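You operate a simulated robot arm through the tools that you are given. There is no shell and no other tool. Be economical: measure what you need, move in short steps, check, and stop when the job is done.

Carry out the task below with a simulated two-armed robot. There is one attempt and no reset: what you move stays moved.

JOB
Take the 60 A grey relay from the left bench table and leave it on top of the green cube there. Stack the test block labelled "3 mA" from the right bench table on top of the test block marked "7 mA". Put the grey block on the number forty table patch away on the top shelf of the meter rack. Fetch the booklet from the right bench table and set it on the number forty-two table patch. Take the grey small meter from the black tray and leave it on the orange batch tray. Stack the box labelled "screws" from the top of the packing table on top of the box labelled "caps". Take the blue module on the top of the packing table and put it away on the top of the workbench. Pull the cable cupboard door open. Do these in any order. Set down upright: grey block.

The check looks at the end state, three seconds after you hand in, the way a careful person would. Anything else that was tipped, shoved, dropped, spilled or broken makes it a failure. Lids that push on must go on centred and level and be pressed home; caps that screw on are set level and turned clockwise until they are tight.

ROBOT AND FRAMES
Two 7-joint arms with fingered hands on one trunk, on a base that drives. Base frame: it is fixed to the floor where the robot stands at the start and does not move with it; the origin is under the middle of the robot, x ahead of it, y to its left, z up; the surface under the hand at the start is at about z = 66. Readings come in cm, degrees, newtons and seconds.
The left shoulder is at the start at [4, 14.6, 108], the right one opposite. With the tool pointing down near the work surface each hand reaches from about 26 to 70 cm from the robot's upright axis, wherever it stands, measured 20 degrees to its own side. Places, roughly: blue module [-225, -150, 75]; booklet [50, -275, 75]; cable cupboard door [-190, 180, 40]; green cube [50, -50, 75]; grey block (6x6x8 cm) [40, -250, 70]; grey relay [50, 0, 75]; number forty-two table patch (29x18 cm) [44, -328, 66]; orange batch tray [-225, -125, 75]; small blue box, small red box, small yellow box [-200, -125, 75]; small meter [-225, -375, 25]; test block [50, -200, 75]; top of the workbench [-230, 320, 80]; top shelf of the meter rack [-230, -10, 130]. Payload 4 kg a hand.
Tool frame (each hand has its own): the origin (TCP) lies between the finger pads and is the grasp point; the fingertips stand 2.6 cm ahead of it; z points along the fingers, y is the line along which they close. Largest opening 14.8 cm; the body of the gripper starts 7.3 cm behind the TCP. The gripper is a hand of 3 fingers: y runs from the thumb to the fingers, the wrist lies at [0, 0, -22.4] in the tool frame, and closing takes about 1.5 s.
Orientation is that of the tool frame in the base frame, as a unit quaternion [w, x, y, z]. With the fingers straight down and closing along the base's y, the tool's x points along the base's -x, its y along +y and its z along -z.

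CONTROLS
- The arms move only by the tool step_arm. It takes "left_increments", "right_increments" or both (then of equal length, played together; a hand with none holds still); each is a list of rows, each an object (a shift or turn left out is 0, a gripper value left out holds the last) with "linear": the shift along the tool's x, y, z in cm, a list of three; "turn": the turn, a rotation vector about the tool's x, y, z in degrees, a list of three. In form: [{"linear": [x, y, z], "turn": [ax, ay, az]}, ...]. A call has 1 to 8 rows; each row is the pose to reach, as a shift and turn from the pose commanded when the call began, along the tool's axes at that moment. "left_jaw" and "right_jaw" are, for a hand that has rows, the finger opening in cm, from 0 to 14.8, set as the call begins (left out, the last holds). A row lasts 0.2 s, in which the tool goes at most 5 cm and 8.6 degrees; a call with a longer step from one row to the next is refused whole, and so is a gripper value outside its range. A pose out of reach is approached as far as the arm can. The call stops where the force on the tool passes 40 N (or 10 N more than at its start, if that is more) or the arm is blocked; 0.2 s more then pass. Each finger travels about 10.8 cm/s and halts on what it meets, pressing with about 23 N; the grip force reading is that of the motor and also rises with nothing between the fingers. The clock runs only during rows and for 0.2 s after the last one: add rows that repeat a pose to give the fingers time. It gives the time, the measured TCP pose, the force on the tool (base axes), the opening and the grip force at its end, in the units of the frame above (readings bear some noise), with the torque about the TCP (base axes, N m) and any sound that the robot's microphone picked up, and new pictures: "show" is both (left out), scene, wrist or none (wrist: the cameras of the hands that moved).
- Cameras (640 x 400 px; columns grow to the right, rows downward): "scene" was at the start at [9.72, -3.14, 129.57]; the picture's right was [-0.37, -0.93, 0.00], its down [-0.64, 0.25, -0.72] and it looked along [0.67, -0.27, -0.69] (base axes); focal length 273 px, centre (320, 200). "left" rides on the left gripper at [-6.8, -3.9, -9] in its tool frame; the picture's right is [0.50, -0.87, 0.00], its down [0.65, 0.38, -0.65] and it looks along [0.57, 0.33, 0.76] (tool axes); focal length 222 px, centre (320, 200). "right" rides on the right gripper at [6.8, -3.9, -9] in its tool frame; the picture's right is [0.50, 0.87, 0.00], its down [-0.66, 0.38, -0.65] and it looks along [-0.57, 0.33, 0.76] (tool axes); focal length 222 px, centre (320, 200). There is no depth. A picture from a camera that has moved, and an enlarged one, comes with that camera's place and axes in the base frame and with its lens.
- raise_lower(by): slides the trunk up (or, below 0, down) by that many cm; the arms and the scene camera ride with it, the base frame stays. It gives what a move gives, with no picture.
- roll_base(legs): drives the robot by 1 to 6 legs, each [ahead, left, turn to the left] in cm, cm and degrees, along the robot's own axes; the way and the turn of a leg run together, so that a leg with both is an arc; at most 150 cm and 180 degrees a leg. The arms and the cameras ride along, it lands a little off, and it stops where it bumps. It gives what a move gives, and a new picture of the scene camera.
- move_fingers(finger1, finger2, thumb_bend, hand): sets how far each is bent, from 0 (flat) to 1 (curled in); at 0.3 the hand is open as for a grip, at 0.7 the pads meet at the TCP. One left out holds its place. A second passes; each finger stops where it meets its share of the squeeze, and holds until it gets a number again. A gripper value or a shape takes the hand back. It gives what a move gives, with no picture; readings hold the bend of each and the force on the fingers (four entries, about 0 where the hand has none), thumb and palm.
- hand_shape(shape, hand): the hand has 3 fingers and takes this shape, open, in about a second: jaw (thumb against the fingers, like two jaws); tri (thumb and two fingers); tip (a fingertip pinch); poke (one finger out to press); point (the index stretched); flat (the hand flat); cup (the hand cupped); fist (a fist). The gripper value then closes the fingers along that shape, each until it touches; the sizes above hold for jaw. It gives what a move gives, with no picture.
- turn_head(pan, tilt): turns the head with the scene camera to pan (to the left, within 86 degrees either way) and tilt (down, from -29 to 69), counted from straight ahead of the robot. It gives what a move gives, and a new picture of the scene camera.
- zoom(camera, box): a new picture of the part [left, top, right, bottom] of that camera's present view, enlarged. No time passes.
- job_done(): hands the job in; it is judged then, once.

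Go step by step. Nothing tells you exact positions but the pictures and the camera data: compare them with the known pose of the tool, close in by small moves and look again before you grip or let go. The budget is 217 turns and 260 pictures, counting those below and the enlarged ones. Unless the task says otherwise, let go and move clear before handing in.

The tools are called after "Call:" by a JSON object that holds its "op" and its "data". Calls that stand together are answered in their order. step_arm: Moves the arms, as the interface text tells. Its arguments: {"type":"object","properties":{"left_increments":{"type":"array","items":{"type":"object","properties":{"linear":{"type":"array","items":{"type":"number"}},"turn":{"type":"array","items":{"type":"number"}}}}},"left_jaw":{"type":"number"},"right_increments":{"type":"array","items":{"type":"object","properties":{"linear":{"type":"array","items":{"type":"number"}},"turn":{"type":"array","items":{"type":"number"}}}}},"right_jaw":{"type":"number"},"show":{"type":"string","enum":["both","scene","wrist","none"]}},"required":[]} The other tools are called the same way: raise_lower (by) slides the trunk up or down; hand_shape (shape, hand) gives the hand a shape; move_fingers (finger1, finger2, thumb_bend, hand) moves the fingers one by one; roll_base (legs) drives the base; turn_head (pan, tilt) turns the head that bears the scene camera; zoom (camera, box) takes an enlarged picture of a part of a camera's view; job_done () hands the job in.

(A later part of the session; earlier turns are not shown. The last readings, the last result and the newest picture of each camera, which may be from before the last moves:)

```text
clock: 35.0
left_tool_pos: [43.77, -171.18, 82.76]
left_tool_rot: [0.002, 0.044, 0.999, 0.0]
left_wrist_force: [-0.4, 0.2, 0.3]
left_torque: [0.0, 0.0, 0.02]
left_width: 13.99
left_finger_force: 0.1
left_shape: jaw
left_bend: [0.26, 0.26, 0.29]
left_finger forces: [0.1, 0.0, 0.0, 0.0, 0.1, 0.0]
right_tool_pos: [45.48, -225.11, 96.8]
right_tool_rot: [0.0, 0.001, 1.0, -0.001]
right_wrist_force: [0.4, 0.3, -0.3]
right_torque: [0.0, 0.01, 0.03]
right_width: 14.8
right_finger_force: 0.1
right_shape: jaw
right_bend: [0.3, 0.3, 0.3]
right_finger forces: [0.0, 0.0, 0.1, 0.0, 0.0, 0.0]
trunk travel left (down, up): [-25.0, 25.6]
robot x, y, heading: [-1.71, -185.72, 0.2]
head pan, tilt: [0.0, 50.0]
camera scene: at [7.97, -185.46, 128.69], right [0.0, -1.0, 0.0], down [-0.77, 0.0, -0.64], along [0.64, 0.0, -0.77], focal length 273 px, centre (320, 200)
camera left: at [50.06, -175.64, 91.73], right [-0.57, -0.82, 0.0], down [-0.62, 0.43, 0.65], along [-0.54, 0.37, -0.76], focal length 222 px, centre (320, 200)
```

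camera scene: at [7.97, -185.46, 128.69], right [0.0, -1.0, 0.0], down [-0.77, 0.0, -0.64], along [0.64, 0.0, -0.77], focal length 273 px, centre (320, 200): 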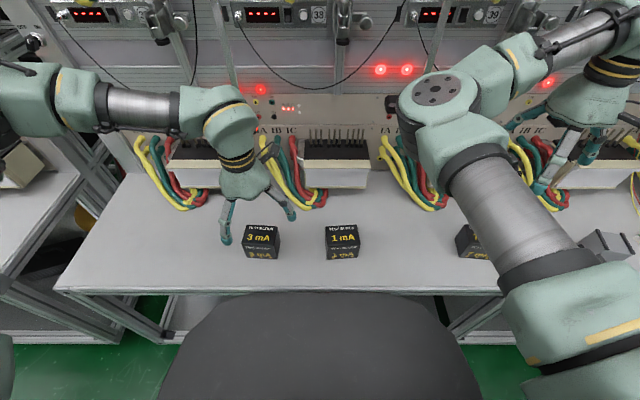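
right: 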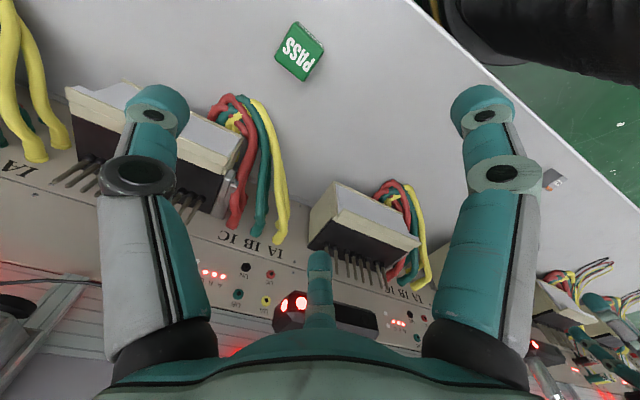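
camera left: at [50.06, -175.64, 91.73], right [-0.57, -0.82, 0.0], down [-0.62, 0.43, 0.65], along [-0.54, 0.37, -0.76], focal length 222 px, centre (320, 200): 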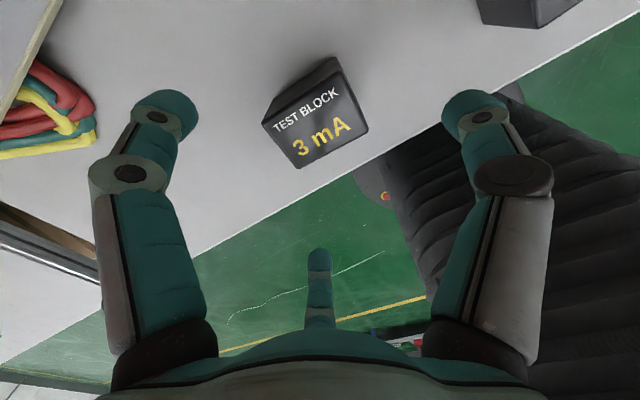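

The hand is centred over the block, but its fingers close radially, so gripping across the 5.5 cm side is better. I'll turn the hand by −90° about its axis (thumb on the far side).

Call:
{"op": "step_arm", "data": {"left_increments": [{"turn": [0, 0, -8.5]}, {"turn": [0, 0, -17]}, {"turn": [0, 0, -25.5]}, {"turn": [0, 0, -34]}, {"turn": [0, 0, -42.5]}, {"turn": [0, 0, -51]}, {"turn": [0, 0, -59.5]}, {"turn": [0, 0, -68]}], "show": "none"}}

Call:
{"op": "step_arm", "data": {"left_increments": [{"turn": [0, 0, -8]}, {"turn": [0, 0, -16]}, {"turn": [0, 0, -22]}, {"turn": [0, 0, -22]}, {"turn": [0, 0, -22]}], "show": "both"}}

```text
clock: 36.8
left_tool_pos: [43.85, -171.11, 82.72]
left_tool_rot: [0.0, -0.525, 0.851, -0.001]
left_wrist_force: [-0.5, 0.3, -0.8]
left_torque: [-0.05, 0.02, -0.01]
left_width: 13.98
left_finger_force: 0.0
left_shape: jaw
left_bend: [0.26, 0.26, 0.29]
left_finger forces: [0.1, 0.1, 0.1, 0.1, 0.0, 0.1]
right_tool_pos: [45.55, -225.14, 96.88]
right_tool_rot: [0.0, 0.0, 1.0, -0.001]
right_wrist_force: [-0.1, -0.4, 0.2]
right_torque: [0.01, 0.01, 0.01]
right_width: 14.77
right_finger_force: 0.0
right_shape: jaw
right_bend: [0.3, 0.3, 0.3]
right_finger forces: [0.0, 0.0, 0.1, 0.1, 0.0, 0.0]
trunk travel left (down, up): [-25.0, 25.6]
robot x, y, heading: [-1.95, -185.4, -0.1]
head pan, tilt: [0.0, 50.0]
```

```text
clock: 38.0
left_tool_pos: [43.91, -171.14, 82.7]
left_tool_rot: [-0.001, -0.676, 0.737, 0.0]
left_wrist_force: [-0.6, -0.9, 0.2]
left_torque: [-0.01, 0.0, 0.02]
left_width: 13.98
left_finger_force: 0.0
left_shape: jaw
left_bend: [0.26, 0.26, 0.29]
left_finger forces: [0.0, 0.0, 0.0, 0.0, 0.0, 0.1]
right_tool_pos: [45.53, -225.19, 96.97]
right_tool_rot: [-0.001, 0.0, 1.0, 0.0]
right_wrist_force: [0.6, 0.2, -0.3]
right_torque: [0.04, -0.01, -0.01]
right_width: 14.78
right_finger_force: 0.1
right_shape: jaw
right_bend: [0.3, 0.3, 0.3]
right_finger forces: [0.0, 0.1, 0.0, 0.1, 0.1, 0.0]
trunk travel left (down, up): [-25.0, 25.6]
robot x, y, heading: [-1.82, -185.24, 0.1]
head pan, tilt: [0.0, 50.0]
camera scene: at [8.02, -185.44, 128.68], right [0.0, -1.0, 0.0], down [-0.77, 0.0, -0.64], along [0.64, 0.0, -0.77], focal length 273 px, centre (320, 200)
camera left: at [48.21, -164.68, 91.73], right [0.82, -0.57, 0.0], down [-0.43, -0.62, 0.65], along [-0.37, -0.54, -0.76], focal length 222 px, centre (320, 200)
```

scene: 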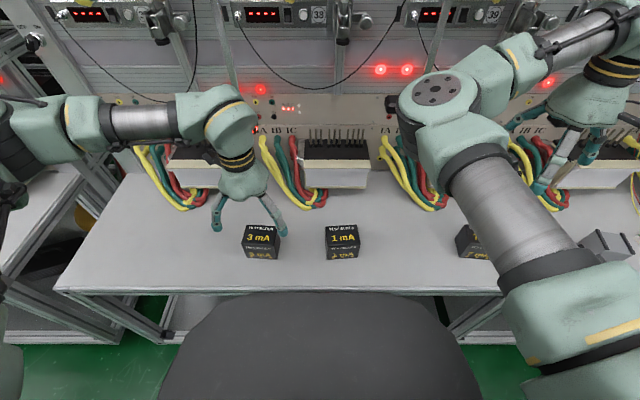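
left: 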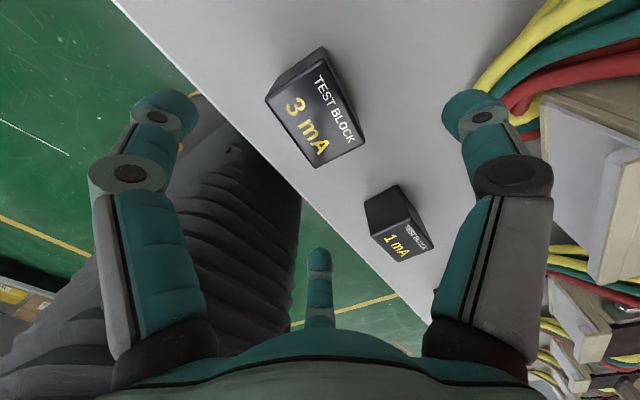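

Now I'll shift 1.4 cm toward the fingers' side and go down around the block.

Call:
{"op": "step_arm", "data": {"left_increments": [{"linear": [-0.2, 1.4, 2]}, {"linear": [-0.2, 1.4, 6]}, {"linear": [-0.2, 1.4, 9]}, {"linear": [-0.2, 1.4, 12]}, {"linear": [-0.2, 1.4, 12]}], "show": "wrist"}}

Call:
{"op": "zoom", "data": {"camera": "scene", "box": [180, 180, 340, 280]}}

```text
clock: 39.2
left_tool_pos: [42.58, -171.03, 71.0]
left_tool_rot: [0.0, -0.677, 0.736, 0.0]
left_wrist_force: [0.4, -0.5, 1.1]
left_torque: [0.02, 0.03, -0.03]
left_width: 13.97
left_finger_force: 0.1
left_shape: jaw
left_bend: [0.26, 0.26, 0.29]
left_finger forces: [0.0, 0.0, 0.1, 0.0, 0.1, 0.0]
right_tool_pos: [45.41, -225.17, 96.91]
right_tool_rot: [0.0, -0.001, 1.0, 0.0]
right_wrist_force: [0.6, -0.2, -0.2]
right_torque: [0.01, -0.03, -0.01]
right_width: 14.8
right_finger_force: 0.1
right_shape: jaw
right_bend: [0.3, 0.3, 0.3]
right_finger forces: [0.1, 0.0, 0.1, 0.1, 0.1, 0.0]
trunk travel left (down, up): [-25.0, 25.6]
robot x, y, heading: [-1.82, -185.46, 0.1]
head pan, tilt: [0.0, 50.0]
camera left: at [46.9, -164.39, 79.96], right [0.82, -0.57, 0.0], down [-0.43, -0.62, 0.65], along [-0.37, -0.54, -0.76], focal length 222 px, centre (320, 200)
```

left: 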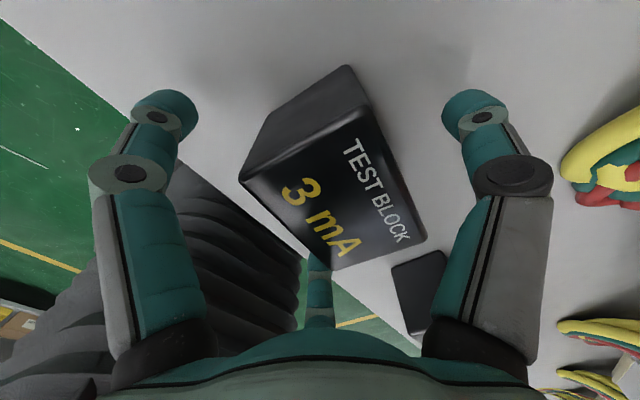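

```text
4.00 times, centred on (260, 230) of scene
camera zoom: at [8.01, -185.46, 128.69], right [0.0, -1.0, 0.0], down [-0.77, 0.0, -0.64], along [0.64, 0.0, -0.77], focal length 1093 px, centre (560, 80)
```

zoom: 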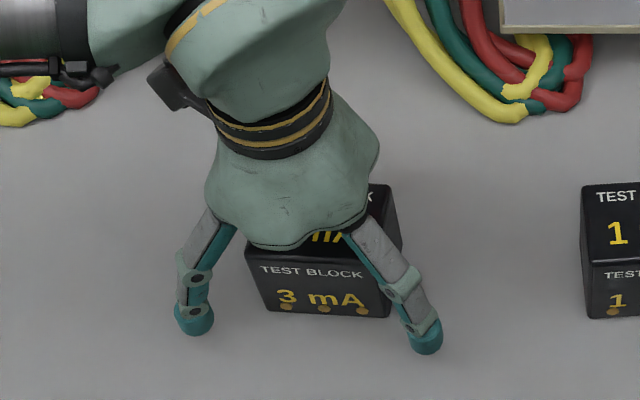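

The fingers straddle the front face with the thumb behind. I'll close now.

Call:
{"op": "step_arm", "data": {"left_increments": [{"linear": [0, 0, 0.6]}, {"linear": [0, 0, 0.6]}, {"linear": [0, 0, 0.6]}, {"linear": [0, 0, 0.6]}, {"linear": [0, 0, 0.6]}, {"linear": [0, 0, 0.6]}, {"linear": [0, 0, 0.6]}, {"linear": [0, 0, 0.6]}], "left_jaw": 0, "show": "wrist"}}

Call:
{"op": "zoom", "data": {"camera": "scene", "box": [180, 180, 340, 280]}}

```text
clock: 41.0
left_tool_pos: [42.49, -170.89, 70.37]
left_tool_rot: [0.0, -0.677, 0.736, 0.0]
left_wrist_force: [-0.6, 0.7, 0.1]
left_torque: [0.0, -0.04, 0.0]
left_width: 6.16
left_finger_force: 23.2
left_shape: jaw
left_bend: [0.79, 0.79, 0.7]
left_finger forces: [12.9, 14.1, 0.0, 0.1, 26.8, 0.0]
right_tool_pos: [45.45, -225.12, 96.86]
right_tool_rot: [-0.001, -0.001, 1.0, -0.001]
right_wrist_force: [0.3, -0.7, -0.2]
right_torque: [-0.03, 0.02, 0.03]
right_width: 14.79
right_finger_force: 0.1
right_shape: jaw
right_bend: [0.3, 0.3, 0.3]
right_finger forces: [0.0, 0.0, 0.0, 0.0, 0.0, 0.1]
trunk travel left (down, up): [-25.0, 25.6]
robot x, y, heading: [-1.4, -185.17, 0.1]
head pan, tilt: [0.0, 50.0]
camera left: at [46.88, -164.39, 79.28], right [0.82, -0.57, 0.0], down [-0.43, -0.62, 0.65], along [-0.37, -0.54, -0.76], focal length 222 px, centre (320, 200)
```

left: 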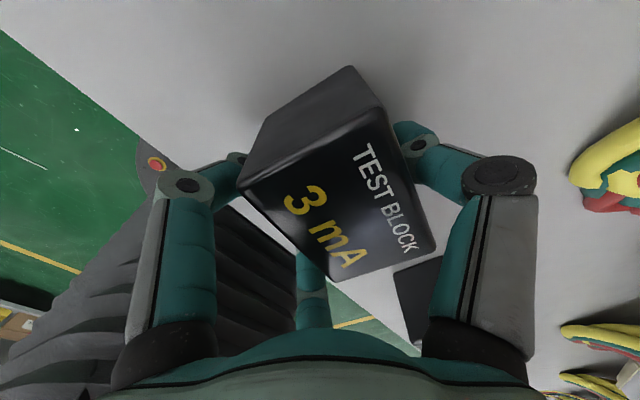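

```text
4.00 times, centred on (260, 230) of scene
camera zoom: at [8.04, -185.43, 128.68], right [0.0, -1.0, 0.0], down [-0.77, 0.0, -0.64], along [0.64, 0.0, -0.77], focal length 1093 px, centre (560, 80)
```

zoom: 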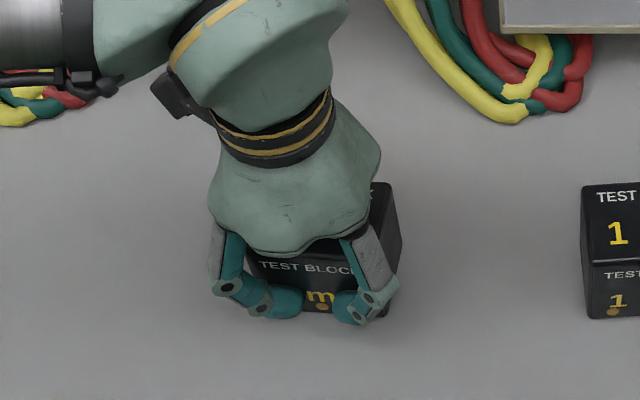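

Solid balanced grip (13+14 N vs 27 N). I'll lift, then drive 54 cm right to the 7 mA block.

Call:
{"op": "step_arm", "data": {"left_increments": [{"linear": [0, 0, -3]}, {"linear": [0, 0, -7]}, {"linear": [0, 0, -11]}, {"linear": [0, 0, -15]}, {"linear": [0, 0, -19]}], "show": "none"}}

Call:
{"op": "roll_base", "data": {"legs": [[0, -52, 0]]}}

```text
clock: 42.2
left_tool_pos: [42.36, -170.85, 88.94]
left_tool_rot: [0.0, -0.677, 0.736, -0.001]
left_wrist_force: [-0.7, 0.1, -3.4]
left_torque: [0.01, 0.02, 0.01]
left_width: 6.1
left_finger_force: 23.3
left_shape: jaw
left_bend: [0.79, 0.79, 0.7]
left_finger forces: [12.8, 14.1, 0.0, 0.0, 26.9, 0.0]
right_tool_pos: [45.51, -225.14, 96.86]
right_tool_rot: [0.0, -0.001, 1.0, 0.0]
right_wrist_force: [0.0, 0.2, -1.3]
right_torque: [0.0, -0.05, -0.01]
right_width: 14.79
right_finger_force: 0.2
right_shape: jaw
right_bend: [0.3, 0.3, 0.3]
right_finger forces: [0.0, 0.0, 0.0, 0.0, 0.0, 0.0]
trunk travel left (down, up): [-25.0, 25.6]
robot x, y, heading: [-1.58, -185.14, 0.0]
head pan, tilt: [0.0, 50.0]
```

```text
clock: 45.2
left_tool_pos: [42.2, -222.77, 89.02]
left_tool_rot: [0.0, -0.676, 0.737, 0.0]
left_wrist_force: [-0.2, 0.0, -3.6]
left_torque: [-0.02, 0.03, 0.0]
left_width: 6.1
left_finger_force: 23.2
left_shape: jaw
left_bend: [0.79, 0.79, 0.7]
left_finger forces: [12.8, 14.1, 0.0, 0.1, 27.0, 0.0]
right_tool_pos: [45.5, -276.99, 96.94]
right_tool_rot: [0.0, 0.0, 1.0, 0.0]
right_wrist_force: [-1.1, 0.0, 0.3]
right_torque: [-0.01, -0.03, 0.05]
right_width: 14.78
right_finger_force: 0.0
right_shape: jaw
right_bend: [0.3, 0.3, 0.3]
right_finger forces: [0.0, 0.0, 0.0, 0.0, 0.0, 0.1]
trunk travel left (down, up): [-25.0, 25.6]
robot x, y, heading: [-1.91, -237.34, 0.0]
head pan, tilt: [0.0, 50.0]
camera scene: at [8.02, -237.24, 128.68], right [0.0, -1.0, 0.0], down [-0.77, 0.0, -0.64], along [0.64, 0.0, -0.77], focal length 273 px, centre (320, 200)
```

scene: 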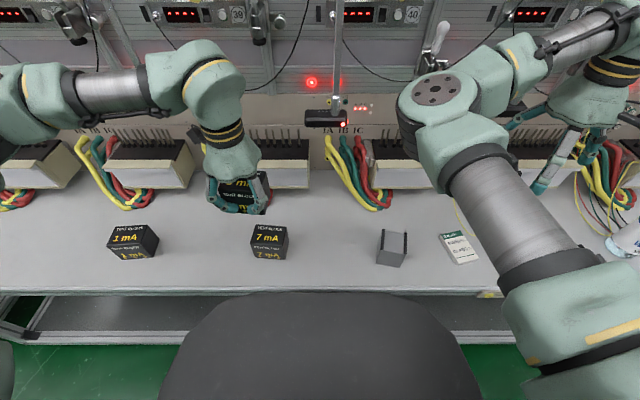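

Call:
{"op": "zoom", "data": {"camera": "scene", "box": [190, 160, 350, 260]}}

Call:
{"op": "zoom", "data": {"camera": "scene", "box": [340, 200, 500, 300]}}

```text
4.00 times, centred on (270, 210) of scene
camera zoom: at [8.02, -237.24, 128.68], right [0.0, -1.0, 0.0], down [-0.77, 0.0, -0.64], along [0.64, 0.0, -0.77], focal length 1093 px, centre (520, 160)
```

zoom: 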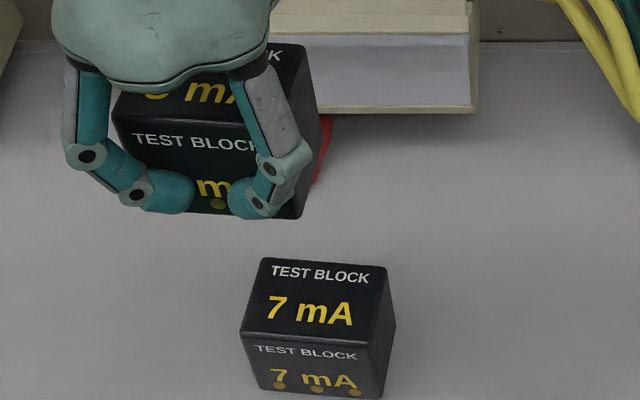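

```text
4.00 times, centred on (420, 250) of scene
camera zoom: at [8.02, -237.24, 128.68], right [0.0, -1.0, 0.0], down [-0.77, 0.0, -0.64], along [0.64, 0.0, -0.77], focal length 1093 px, centre (-80, 0)
```

zoom: 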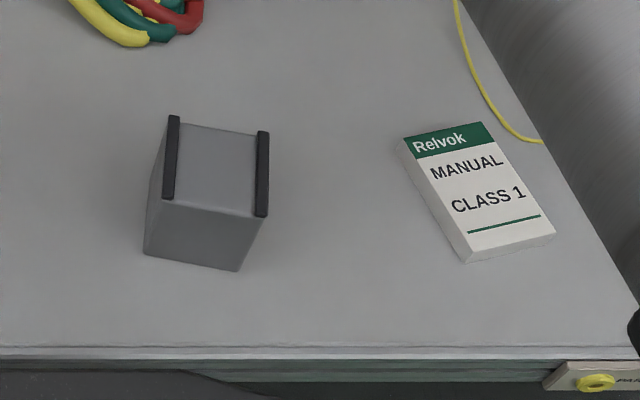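

The 7 mA block's centre is at [43.9, −224.9] and the held block's is about 1.8 cm ahead of the TCP. I'll move over it and lower to about 2 cm above.

Call:
{"op": "step_arm", "data": {"left_increments": [{"linear": [2.2, 0, 0], "turn": [0, 0, 2]}, {"linear": [2.2, 0, 4], "turn": [0, 0, 2]}, {"linear": [2.2, 0, 8], "turn": [0, 0, 2]}, {"linear": [2.2, 0, 10], "turn": [0, 0, 2]}, {"linear": [2.2, 0, 10], "turn": [0, 0, 2]}], "show": "wrist"}}

Call:
{"op": "zoom", "data": {"camera": "scene", "box": [210, 180, 350, 270]}}

```text
clock: 46.4
left_tool_pos: [42.25, -225.04, 79.08]
left_tool_rot: [0.001, -0.663, 0.749, 0.0]
left_wrist_force: [0.5, 0.6, -3.2]
left_torque: [0.0, 0.01, 0.0]
left_width: 6.11
left_finger_force: 22.8
left_shape: jaw
left_bend: [0.79, 0.79, 0.7]
left_finger forces: [12.8, 14.2, 0.1, 0.1, 27.0, 0.1]
right_tool_pos: [45.4, -277.0, 96.82]
right_tool_rot: [0.0, 0.001, 1.0, -0.001]
right_wrist_force: [1.1, -0.3, -0.1]
right_torque: [-0.05, 0.02, -0.02]
right_width: 14.79
right_finger_force: 0.0
right_shape: jaw
right_bend: [0.3, 0.3, 0.3]
right_finger forces: [0.0, 0.0, 0.0, 0.0, 0.0, 0.1]
trunk travel left (down, up): [-25.0, 25.6]
robot x, y, heading: [-2.02, -237.11, 0.1]
head pan, tilt: [0.0, 50.0]
camera left: at [46.85, -218.75, 88.05], right [0.8, -0.6, 0.0], down [-0.45, -0.6, 0.65], along [-0.39, -0.52, -0.76], focal length 222 px, centre (320, 200)
```

left: 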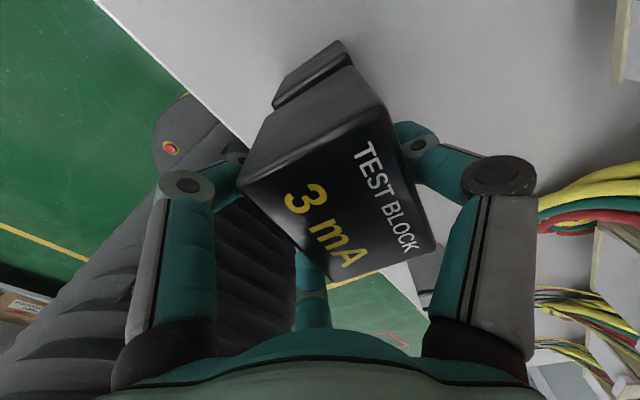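

```text
4.44 times, centred on (280, 225) of scene
camera zoom: at [8.01, -237.22, 128.68], right [0.0, -1.0, 0.0], down [-0.77, 0.0, -0.64], along [0.64, 0.0, -0.77], focal length 1214 px, centre (498, 89)
```

zoom: 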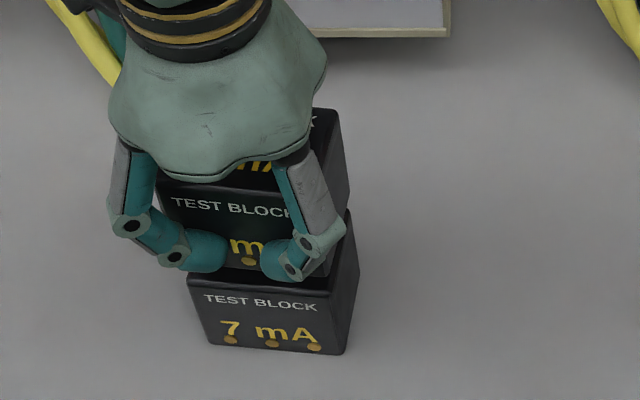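

The corners line up. I'll lower until contact.

Call:
{"op": "step_arm", "data": {"left_increments": [{"linear": [0, 0, 0.8]}, {"linear": [0, 0, 1.4]}, {"linear": [0, 0, 1.8]}, {"linear": [0, 0, 1.8]}], "show": "none"}}

Call:
{"op": "zoom", "data": {"camera": "scene", "box": [210, 180, 350, 270]}}

```text
clock: 47.4
left_tool_pos: [42.24, -224.94, 77.4]
left_tool_rot: [0.0, -0.663, 0.749, 0.0]
left_wrist_force: [0.0, 0.1, -0.2]
left_torque: [0.02, -0.09, 0.0]
left_width: 6.1
left_finger_force: 22.9
left_shape: jaw
left_bend: [0.79, 0.79, 0.7]
left_finger forces: [13.1, 14.1, 0.1, 0.1, 27.0, 0.0]
right_tool_pos: [45.4, -277.04, 96.8]
right_tool_rot: [0.0, 0.0, 1.0, 0.0]
right_wrist_force: [0.1, 0.4, 0.0]
right_torque: [-0.01, 0.01, -0.02]
right_width: 14.77
right_finger_force: 0.0
right_shape: jaw
right_bend: [0.3, 0.3, 0.3]
right_finger forces: [0.0, 0.0, 0.0, 0.0, 0.0, 0.1]
trunk travel left (down, up): [-25.0, 25.6]
robot x, y, heading: [-2.04, -237.06, 0.2]
head pan, tilt: [0.0, 50.0]
```

```text
4.44 times, centred on (280, 225) of scene
camera zoom: at [7.99, -237.24, 128.69], right [0.0, -1.0, 0.0], down [-0.77, 0.0, -0.64], along [0.64, 0.0, -0.77], focal length 1214 px, centre (498, 89)
```

zoom: 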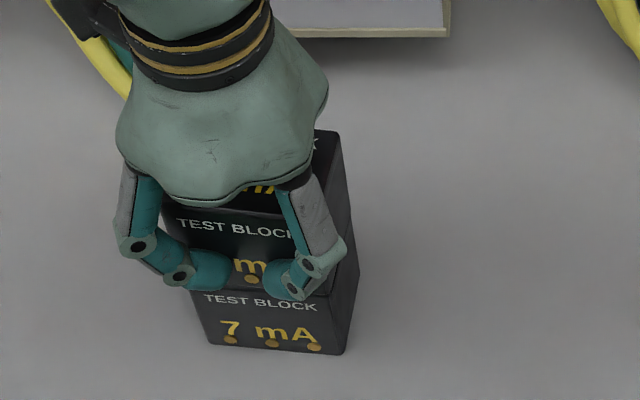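

The block's weight has come off the wrist, so it's resting. I'll open and rise.

Call:
{"op": "step_arm", "data": {"left_increments": [{}, {}, {}, {}, {}, {}], "left_jaw": 13.5, "show": "none"}}

Call:
{"op": "step_arm", "data": {"left_increments": [{"linear": [0, 0, -3]}, {"linear": [0, 0, -7]}, {"linear": [0, 0, -11]}, {"linear": [0, 0, -15]}, {"linear": [0, 0, -15]}], "show": "scene"}}

Call:
{"op": "zoom", "data": {"camera": "scene", "box": [210, 170, 350, 270]}}

```text
clock: 48.8
left_tool_pos: [42.22, -224.96, 77.25]
left_tool_rot: [0.0, -0.663, 0.749, 0.001]
left_wrist_force: [-0.4, 0.4, -0.2]
left_torque: [0.01, -0.03, 0.0]
left_width: 13.49
left_finger_force: 0.1
left_shape: jaw
left_bend: [0.26, 0.26, 0.32]
left_finger forces: [0.0, 0.0, 0.0, 0.0, 0.0, 0.0]
right_tool_pos: [45.43, -277.07, 96.82]
right_tool_rot: [0.0, 0.0, 1.0, -0.001]
right_wrist_force: [0.2, 0.7, 0.4]
right_torque: [0.0, 0.01, 0.0]
right_width: 14.78
right_finger_force: 0.0
right_shape: jaw
right_bend: [0.3, 0.3, 0.3]
right_finger forces: [0.1, 0.0, 0.0, 0.0, 0.1, 0.0]
trunk travel left (down, up): [-25.0, 25.6]
robot x, y, heading: [-1.74, -237.5, -0.1]
head pan, tilt: [0.0, 50.0]
```

```text
clock: 50.0
left_tool_pos: [42.13, -224.79, 92.17]
left_tool_rot: [0.0, -0.663, 0.749, 0.0]
left_wrist_force: [-0.6, -0.3, 0.4]
left_torque: [0.01, 0.03, 0.02]
left_width: 13.48
left_finger_force: 0.1
left_shape: jaw
left_bend: [0.26, 0.26, 0.32]
left_finger forces: [0.1, 0.0, 0.1, 0.0, 0.0, 0.0]
right_tool_pos: [45.42, -277.03, 96.89]
right_tool_rot: [0.001, 0.002, 1.0, 0.0]
right_wrist_force: [0.2, -0.6, 0.1]
right_torque: [0.01, -0.01, 0.01]
right_width: 14.8
right_finger_force: 0.2
right_shape: jaw
right_bend: [0.3, 0.3, 0.3]
right_finger forces: [0.1, 0.1, 0.0, 0.0, 0.0, 0.1]
trunk travel left (down, up): [-25.0, 25.6]
robot x, y, heading: [-2.0, -237.23, -0.0]
head pan, tilt: [0.0, 50.0]
camera scene: at [8.03, -237.22, 128.68], right [0.0, -1.0, 0.0], down [-0.77, 0.0, -0.64], along [0.64, 0.0, -0.77], focal length 273 px, centre (320, 200)
```

scene: 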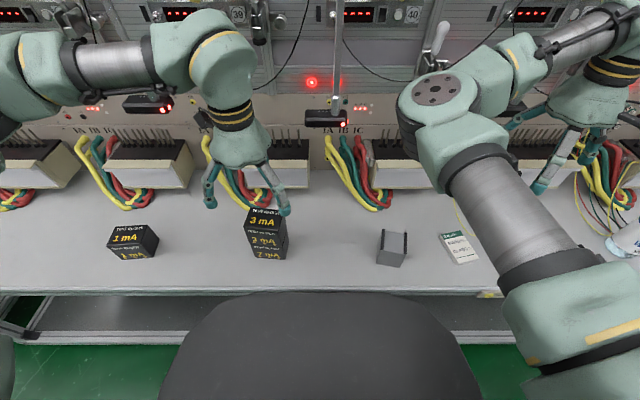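

```text
4.00 times, centred on (280, 220) of scene
camera zoom: at [8.03, -237.22, 128.68], right [0.0, -1.0, 0.0], down [-0.77, 0.0, -0.64], along [0.64, 0.0, -0.77], focal length 1093 px, centre (480, 120)
```

zoom: 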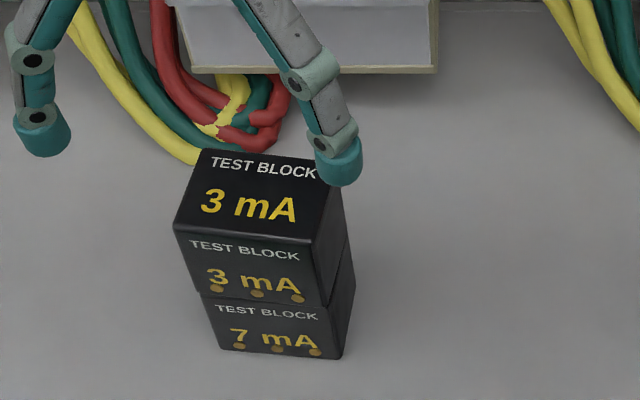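

The stack is good. Next is the booklet: centre ≈ [44, −272.8], 6×8 cm, turned about +13°. I'll bring the right hand over it.

Call:
{"op": "step_arm", "data": {"right_increments": [{"linear": [1.4, 4.2, 2], "turn": [0, 0, -6]}, {"linear": [1.4, 4.2, 6], "turn": [0, 0, -12.6]}, {"linear": [1.4, 4.2, 10], "turn": [0, 0, -12.6]}, {"linear": [1.4, 4.2, 14], "turn": [0, 0, -12.6]}, {"linear": [1.4, 4.2, 17], "turn": [0, 0, -12.6]}, {"linear": [1.4, 4.2, 17], "turn": [0, 0, -12.6]}], "right_jaw": 12, "show": "both"}}

```text
clock: 51.4
left_tool_pos: [42.11, -224.8, 92.25]
left_tool_rot: [0.001, -0.663, 0.749, 0.0]
left_wrist_force: [-0.4, 0.0, -0.9]
left_torque: [0.02, 0.01, 0.0]
left_width: 13.47
left_finger_force: 0.0
left_shape: jaw
left_bend: [0.26, 0.26, 0.32]
left_finger forces: [0.0, 0.0, 0.1, 0.0, 0.0, 0.0]
right_tool_pos: [44.05, -272.71, 79.91]
right_tool_rot: [0.001, -0.109, 0.994, -0.001]
right_wrist_force: [0.3, -0.5, -0.3]
right_torque: [0.03, 0.01, -0.02]
right_width: 12.04
right_finger_force: 0.1
right_shape: jaw
right_bend: [0.25, 0.25, 0.46]
right_finger forces: [0.0, 0.0, 0.0, 0.1, 0.0, 0.1]
trunk travel left (down, up): [-25.0, 25.6]
robot x, y, heading: [-1.68, -237.13, -0.2]
head pan, tilt: [0.0, 50.0]
camera scene: at [7.96, -237.2, 128.69], right [0.0, -1.0, 0.0], down [-0.77, 0.0, -0.64], along [0.64, 0.0, -0.77], focal length 273 px, centre (320, 200)
camera right: at [38.42, -278.05, 88.95], right [-0.68, 0.74, 0.0], down [0.56, 0.51, 0.65], along [0.48, 0.44, -0.76], focal length 222 px, centre (320, 200)
```

scene: 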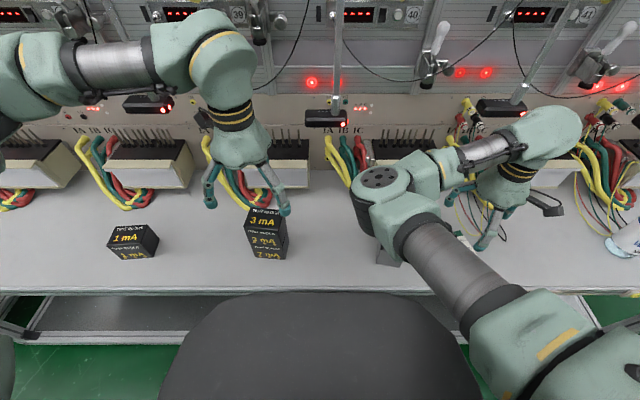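
right: 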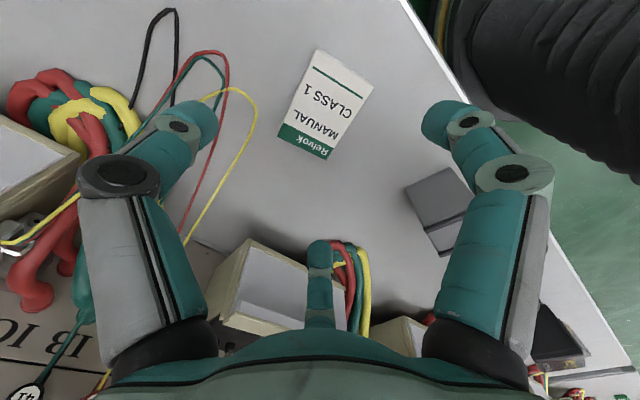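

Aligned with the booklet. I'll go down with a 9 cm opening.

Call:
{"op": "step_arm", "data": {"right_increments": [{"linear": [0.2, 0, 4]}, {"linear": [0.2, 0, 8]}, {"linear": [0.2, 0, 10]}, {"linear": [0.2, 0, 10.6]}, {"linear": [0.2, 0, 10.6]}], "right_jaw": 9, "show": "wrist"}}

```text
clock: 52.6
left_tool_pos: [42.29, -224.86, 92.06]
left_tool_rot: [0.0, -0.663, 0.749, 0.0]
left_wrist_force: [-0.5, -0.3, -0.3]
left_torque: [0.0, -0.02, 0.05]
left_width: 13.5
left_finger_force: 0.1
left_shape: jaw
left_bend: [0.26, 0.26, 0.32]
left_finger forces: [0.0, 0.0, 0.0, 0.0, 0.1, 0.0]
right_tool_pos: [44.02, -272.9, 69.29]
right_tool_rot: [0.0, -0.108, 0.994, 0.0]
right_wrist_force: [-0.1, 0.3, 2.0]
right_torque: [0.0, 0.03, 0.01]
right_width: 9.28
right_finger_force: 0.1
right_shape: jaw
right_bend: [0.29, 0.3, 0.7]
right_finger forces: [2.1, 1.7, 0.1, 0.0, 0.0, 0.0]
trunk travel left (down, up): [-25.0, 25.6]
robot x, y, heading: [-2.12, -237.34, 0.2]
head pan, tilt: [0.0, 50.0]
camera right: at [38.25, -278.14, 78.26], right [-0.68, 0.74, 0.0], down [0.56, 0.51, 0.65], along [0.48, 0.44, -0.76], focal length 222 px, centre (320, 200)
```

right: 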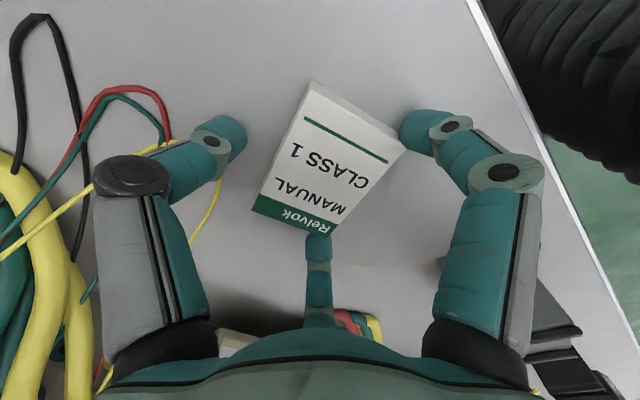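

The fingertips just touch the table. I'll rise 3 mm and close on the booklet.

Call:
{"op": "step_arm", "data": {"right_increments": [{"linear": [0, 0, -0.3]}, {"linear": [0, 0, -0.3]}], "show": "none"}}

Call:
{"op": "step_arm", "data": {"right_increments": [{}, {}, {}, {}, {}, {}, {}, {}], "right_jaw": 0, "show": "wrist"}}

```text
clock: 53.2
left_tool_pos: [42.22, -224.94, 92.17]
left_tool_rot: [0.0, -0.663, 0.749, 0.0]
left_wrist_force: [0.2, 0.0, 0.0]
left_torque: [-0.01, 0.0, -0.04]
left_width: 13.48
left_finger_force: 0.1
left_shape: jaw
left_bend: [0.26, 0.26, 0.32]
left_finger forces: [0.0, 0.1, 0.1, 0.0, 0.0, 0.1]
right_tool_pos: [43.8, -272.8, 69.57]
right_tool_rot: [0.001, -0.109, 0.994, 0.001]
right_wrist_force: [-0.8, 0.0, -1.4]
right_torque: [-0.03, 0.0, 0.0]
right_width: 9.28
right_finger_force: 0.1
right_shape: jaw
right_bend: [0.3, 0.3, 0.7]
right_finger forces: [1.8, 1.8, 0.0, 0.0, 0.0, 0.1]
trunk travel left (down, up): [-25.0, 25.6]
robot x, y, heading: [-1.7, -237.55, -0.3]
head pan, tilt: [0.0, 50.0]
```

```text
clock: 55.0
left_tool_pos: [42.1, -224.83, 92.2]
left_tool_rot: [0.0, -0.663, 0.749, 0.0]
left_wrist_force: [0.0, 0.5, -1.3]
left_torque: [0.01, 0.0, 0.0]
left_width: 13.48
left_finger_force: 0.1
left_shape: jaw
left_bend: [0.26, 0.26, 0.32]
left_finger forces: [0.1, 0.0, 0.0, 0.0, 0.1, 0.0]
right_tool_pos: [43.91, -272.84, 69.67]
right_tool_rot: [-0.001, -0.109, 0.994, 0.0]
right_wrist_force: [0.5, -1.0, 1.6]
right_torque: [-0.09, -0.03, 0.05]
right_width: 6.93
right_finger_force: 23.0
right_shape: jaw
right_bend: [0.31, 0.31, 0.7]
right_finger forces: [18.2, 18.4, 0.0, 0.0, 20.3, 0.1]
trunk travel left (down, up): [-25.0, 25.6]
robot x, y, heading: [-1.6, -237.24, -0.1]
head pan, tilt: [0.0, 50.0]
camera right: at [38.21, -278.15, 78.67], right [-0.68, 0.74, 0.0], down [0.56, 0.51, 0.65], along [0.48, 0.44, -0.76], focal length 222 px, centre (320, 200)
```

right: 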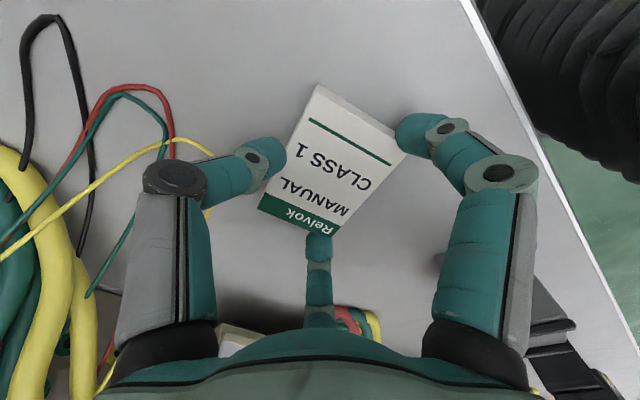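

All three fingers bear on the booklet. I'll lift it and check that it follows.

Call:
{"op": "step_arm", "data": {"right_increments": [{"linear": [0, 0, -1]}, {"linear": [0, 0, -3]}, {"linear": [0, 0, -7]}, {"linear": [0, 0, -12]}, {"linear": [0, 0, -17]}, {"linear": [0, 0, -22]}], "show": "wrist"}}

Call:
{"op": "zoom", "data": {"camera": "scene", "box": [300, 130, 620, 330]}}

```text
clock: 56.4
left_tool_pos: [42.08, -224.85, 92.28]
left_tool_rot: [0.0, -0.663, 0.749, 0.0]
left_wrist_force: [0.1, 0.1, -0.2]
left_torque: [-0.01, 0.01, 0.02]
left_width: 13.5
left_finger_force: 0.1
left_shape: jaw
left_bend: [0.26, 0.26, 0.32]
left_finger forces: [0.0, 0.1, 0.0, 0.0, 0.1, 0.0]
right_tool_pos: [43.86, -272.87, 91.61]
right_tool_rot: [0.0, -0.108, 0.994, 0.0]
right_wrist_force: [0.2, 0.2, -1.4]
right_torque: [-0.02, 0.04, 0.02]
right_width: 5.46
right_finger_force: 22.8
right_shape: jaw
right_bend: [0.35, 0.36, 0.76]
right_finger forces: [19.5, 19.5, 0.1, 0.0, 1.0, 0.0]
trunk travel left (down, up): [-25.0, 25.6]
robot x, y, heading: [-1.74, -237.04, -0.0]
head pan, tilt: [0.0, 50.0]
camera right: at [38.16, -278.14, 100.62], right [-0.68, 0.74, 0.0], down [0.56, 0.51, 0.65], along [0.48, 0.44, -0.76], focal length 222 px, centre (320, 200)
```

right: 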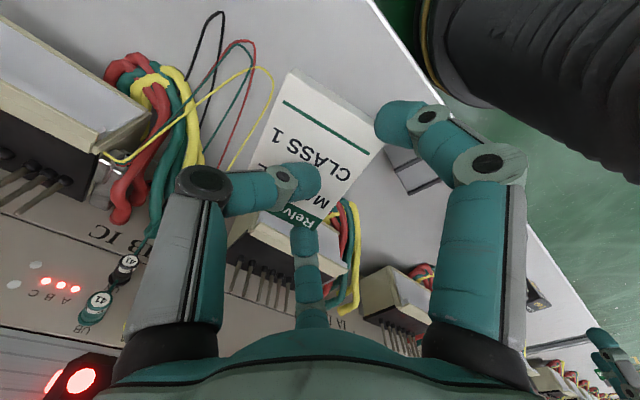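

```text
2.00 times, centred on (460, 230) of scene
camera zoom: at [7.92, -237.19, 128.69], right [0.0, -1.0, 0.0], down [-0.77, 0.0, -0.64], along [0.64, 0.0, -0.77], focal length 546 px, centre (40, 140)
```

zoom: 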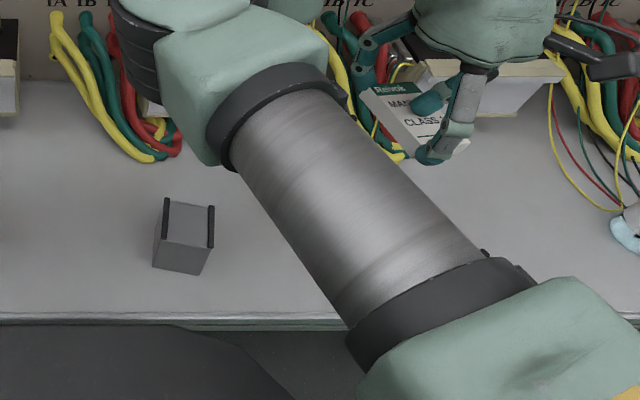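

The booklet came along, but the thumb seems to have ridden up over its edge. I'll take a closer look.

Call:
{"op": "zoom", "data": {"camera": "right", "box": [160, 50, 480, 260]}}

Call:
{"op": "zoom", "data": {"camera": "scene", "box": [450, 140, 570, 230]}}

```text
1.90 times, centred on (320, 155) of right
camera zoom: at [38.16, -278.14, 100.62], right [-0.68, 0.74, 0.0], down [0.56, 0.51, 0.65], along [0.48, 0.44, -0.76], focal length 423 px, centre (320, 286)
```

zoom: 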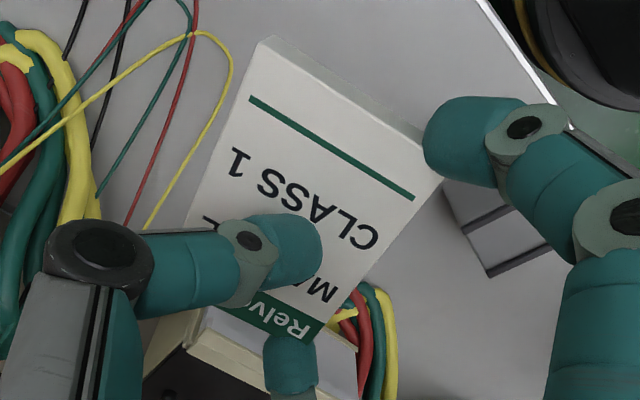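

```text
4.44 times, centred on (510, 185) of scene
camera zoom: at [7.92, -237.19, 128.69], right [0.0, -1.0, 0.0], down [-0.77, 0.0, -0.64], along [0.64, 0.0, -0.77], focal length 1214 px, centre (-524, 267)
```

zoom: 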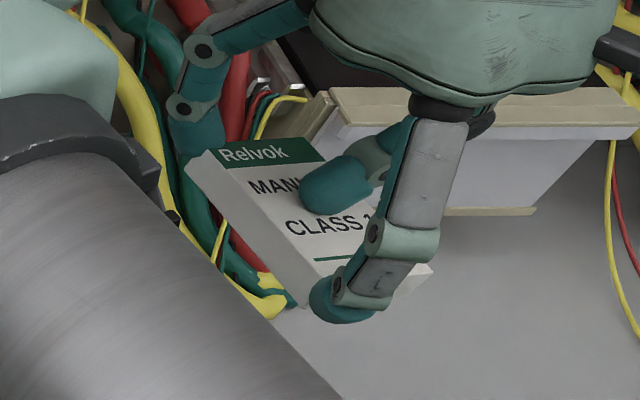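

The thumb is lying on top, which is not a safe hold. I'll lower the booklet back to the same spot, then regrip it.

Call:
{"op": "step_arm", "data": {"right_increments": [{"linear": [0, 0, 4]}, {"linear": [0, 0, 8]}, {"linear": [0, 0, 12]}, {"linear": [0, 0, 16]}, {"linear": [0, 0, 18.5]}, {"linear": [0, 0, 18.5]}], "show": "wrist"}}

Call:
{"op": "zoom", "data": {"camera": "scene", "box": [400, 180, 520, 270]}}

```text
clock: 57.8
left_tool_pos: [42.17, -224.84, 92.1]
left_tool_rot: [0.0, -0.663, 0.749, 0.0]
left_wrist_force: [-0.5, 0.0, 0.5]
left_torque: [-0.03, -0.02, 0.01]
left_width: 13.47
left_finger_force: 0.0
left_shape: jaw
left_bend: [0.26, 0.26, 0.32]
left_finger forces: [0.0, 0.2, 0.0, 0.0, 0.0, 0.1]
right_tool_pos: [43.98, -272.83, 72.99]
right_tool_rot: [0.001, -0.109, 0.994, 0.0]
right_wrist_force: [0.2, 0.0, -0.6]
right_torque: [-0.01, 0.01, 0.0]
right_width: 5.45
right_finger_force: 23.4
right_shape: jaw
right_bend: [0.35, 0.36, 0.75]
right_finger forces: [19.6, 19.5, 0.0, 0.0, 0.5, 0.0]
trunk travel left (down, up): [-25.0, 25.6]
robot x, y, heading: [-1.82, -237.45, -0.2]
head pan, tilt: [0.0, 50.0]
camera right: at [38.29, -278.1, 81.98], right [-0.68, 0.74, 0.0], down [0.56, 0.51, 0.65], along [0.48, 0.44, -0.76], focal length 222 px, centre (320, 200)
```

right: 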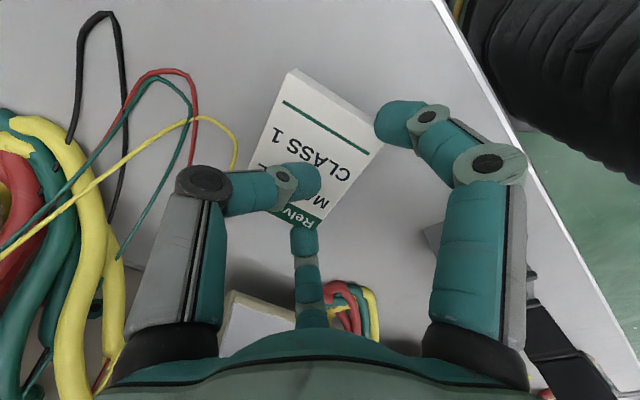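

```text
4.44 times, centred on (460, 225) of scene
camera zoom: at [7.99, -237.23, 128.69], right [0.0, -1.0, 0.0], down [-0.77, 0.0, -0.64], along [0.64, 0.0, -0.77], focal length 1214 px, centre (-302, 89)
```

zoom: 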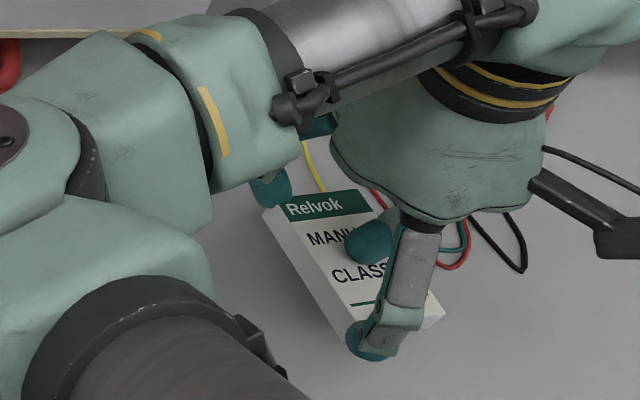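

Call:
{"op": "step_arm", "data": {"right_increments": [{"linear": [0, 0, 1.5]}, {"linear": [0, 0, 2.6]}, {"linear": [0, 0, 3.1]}, {"linear": [0, 0, 3.1]}], "show": "wrist"}}

```text
clock: 58.8
left_tool_pos: [42.07, -224.85, 92.12]
left_tool_rot: [0.0, -0.663, 0.749, 0.0]
left_wrist_force: [0.6, -0.8, 0.5]
left_torque: [0.02, 0.01, 0.02]
left_width: 13.47
left_finger_force: 0.1
left_shape: jaw
left_bend: [0.26, 0.26, 0.32]
left_finger forces: [0.1, 0.0, 0.0, 0.0, 0.1, 0.0]
right_tool_pos: [43.82, -272.78, 69.92]
right_tool_rot: [0.001, -0.108, 0.994, -0.001]
right_wrist_force: [0.1, 0.9, 1.1]
right_torque: [-0.06, 0.03, 0.0]
right_width: 5.46
right_finger_force: 23.2
right_shape: jaw
right_bend: [0.35, 0.36, 0.76]
right_finger forces: [19.5, 19.8, 0.0, 0.0, 3.3, 0.0]
trunk travel left (down, up): [-25.0, 25.6]
robot x, y, heading: [-1.57, -236.9, 0.1]
head pan, tilt: [0.0, 50.0]
camera right: at [38.25, -278.1, 78.95], right [-0.68, 0.74, 0.0], down [0.56, 0.51, 0.65], along [0.48, 0.44, -0.76], focal length 222 px, centre (320, 200)
```

right: 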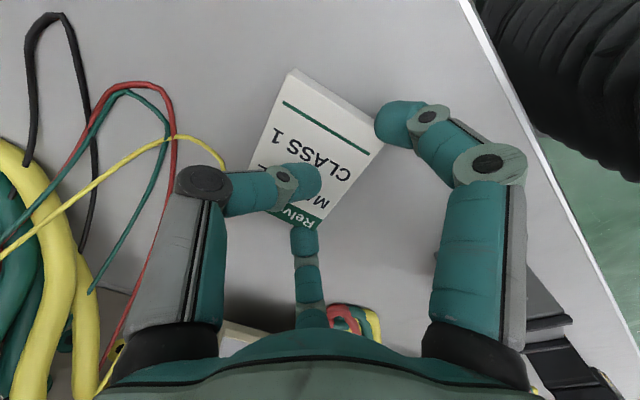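

It's touching the table again. I'll open and rise a little to look.

Call:
{"op": "step_arm", "data": {"right_increments": [{"linear": [0, 0, 0]}, {"linear": [0, 0, 0]}, {"linear": [0, 0, 0]}, {"linear": [0, 0, 0]}, {"linear": [0, 0, 0]}, {"linear": [0, 0, -2]}, {"linear": [0, 0, -6]}, {"linear": [0, 0, -10]}], "right_jaw": 12, "show": "wrist"}}

Call:
{"op": "zoom", "data": {"camera": "right", "box": [240, 20, 440, 160]}}

```text
clock: 60.6
left_tool_pos: [42.15, -224.8, 92.23]
left_tool_rot: [0.0, -0.663, 0.749, 0.0]
left_wrist_force: [0.5, -1.0, 0.1]
left_torque: [-0.01, 0.0, 0.02]
left_width: 13.5
left_finger_force: 0.0
left_shape: jaw
left_bend: [0.26, 0.26, 0.32]
left_finger forces: [0.1, 0.0, 0.1, 0.0, 0.1, 0.1]
right_tool_pos: [43.8, -272.67, 80.18]
right_tool_rot: [0.0, -0.109, 0.994, 0.0]
right_wrist_force: [-0.4, 0.2, 0.3]
right_torque: [0.03, 0.02, 0.01]
right_width: 11.98
right_finger_force: 0.1
right_shape: jaw
right_bend: [0.25, 0.25, 0.46]
right_finger forces: [0.0, 0.1, 0.0, 0.0, 0.1, 0.1]
trunk travel left (down, up): [-25.0, 25.6]
robot x, y, heading: [-1.8, -237.07, 0.1]
head pan, tilt: [0.0, 50.0]
camera right: at [38.06, -277.93, 89.2], right [-0.68, 0.74, 0.0], down [0.56, 0.51, 0.65], along [0.48, 0.44, -0.76], focal length 222 px, centre (320, 200)
```

right: 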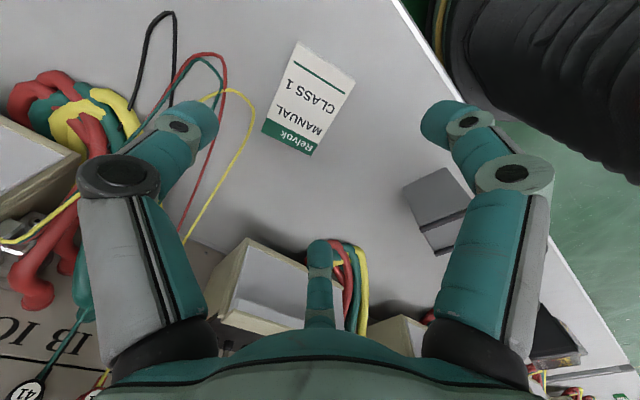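

```text
2.86 times, centred on (340, 90) of right
camera zoom: at [38.06, -277.93, 89.2], right [-0.68, 0.74, 0.0], down [0.56, 0.51, 0.65], along [0.48, 0.44, -0.76], focal length 635 px, centre (263, 514)
```

zoom: 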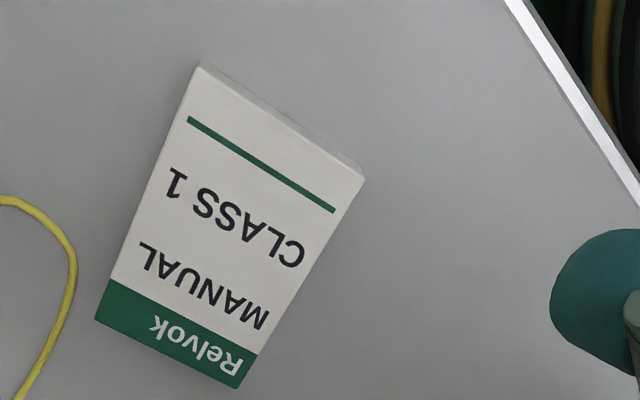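

The booklet lies flat again, now centred at [44.3, −274.1]. On the first try the straight fingers dragged on the table, so I'll pre-close the hand in the air to about 7 cm and check how the fingers sit.

Call:
{"op": "step_arm", "data": {"right_increments": [{"linear": [-0.1, -1.45, 0]}, {"linear": [-0.1, -1.45, 2]}, {"linear": [-0.1, -1.45, 4]}, {"linear": [-0.1, -1.45, 4]}, {"linear": [-0.1, -1.45, 4]}, {"linear": [-0.1, -1.45, 4]}], "right_jaw": 7, "show": "wrist"}}

Call:
{"op": "zoom", "data": {"camera": "scene", "box": [400, 150, 560, 270]}}

```text
clock: 62.0
left_tool_pos: [42.02, -224.88, 92.22]
left_tool_rot: [-0.001, -0.663, 0.749, -0.001]
left_wrist_force: [0.1, -0.4, 0.2]
left_torque: [-0.01, -0.02, -0.01]
left_width: 13.47
left_finger_force: 0.1
left_shape: jaw
left_bend: [0.26, 0.26, 0.32]
left_finger forces: [0.0, 0.0, 0.1, 0.1, 0.0, 0.0]
right_tool_pos: [44.13, -274.12, 76.06]
right_tool_rot: [0.0, -0.109, 0.994, 0.0]
right_wrist_force: [0.3, 0.2, 0.9]
right_torque: [-0.01, -0.02, 0.0]
right_width: 7.06
right_finger_force: 0.1
right_shape: jaw
right_bend: [0.37, 0.37, 0.7]
right_finger forces: [0.0, 0.1, 0.0, 0.0, 0.0, 0.0]
trunk travel left (down, up): [-25.0, 25.6]
robot x, y, heading: [-1.92, -237.1, -0.2]
head pan, tilt: [0.0, 50.0]
camera right: at [38.54, -279.45, 85.05], right [-0.68, 0.74, 0.0], down [0.56, 0.51, 0.65], along [0.48, 0.44, -0.76], focal length 222 px, centre (320, 200)
```

right: 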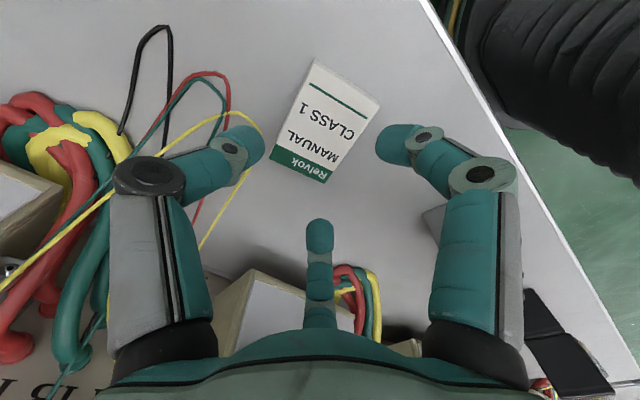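

```text
3.33 times, centred on (480, 210) of scene
camera zoom: at [7.98, -237.24, 128.68], right [0.0, -1.0, 0.0], down [-0.77, 0.0, -0.64], along [0.64, 0.0, -0.77], focal length 911 px, centre (-213, 167)
```

zoom: 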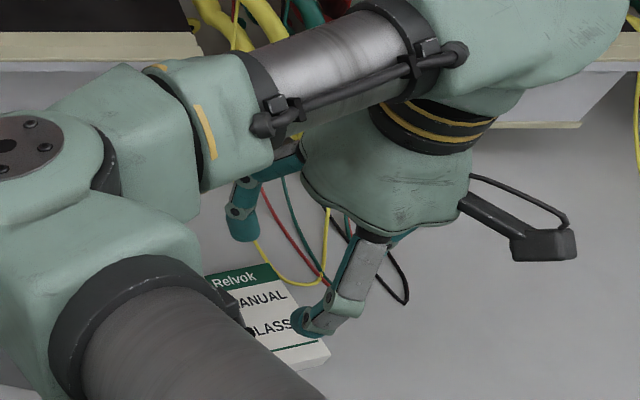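

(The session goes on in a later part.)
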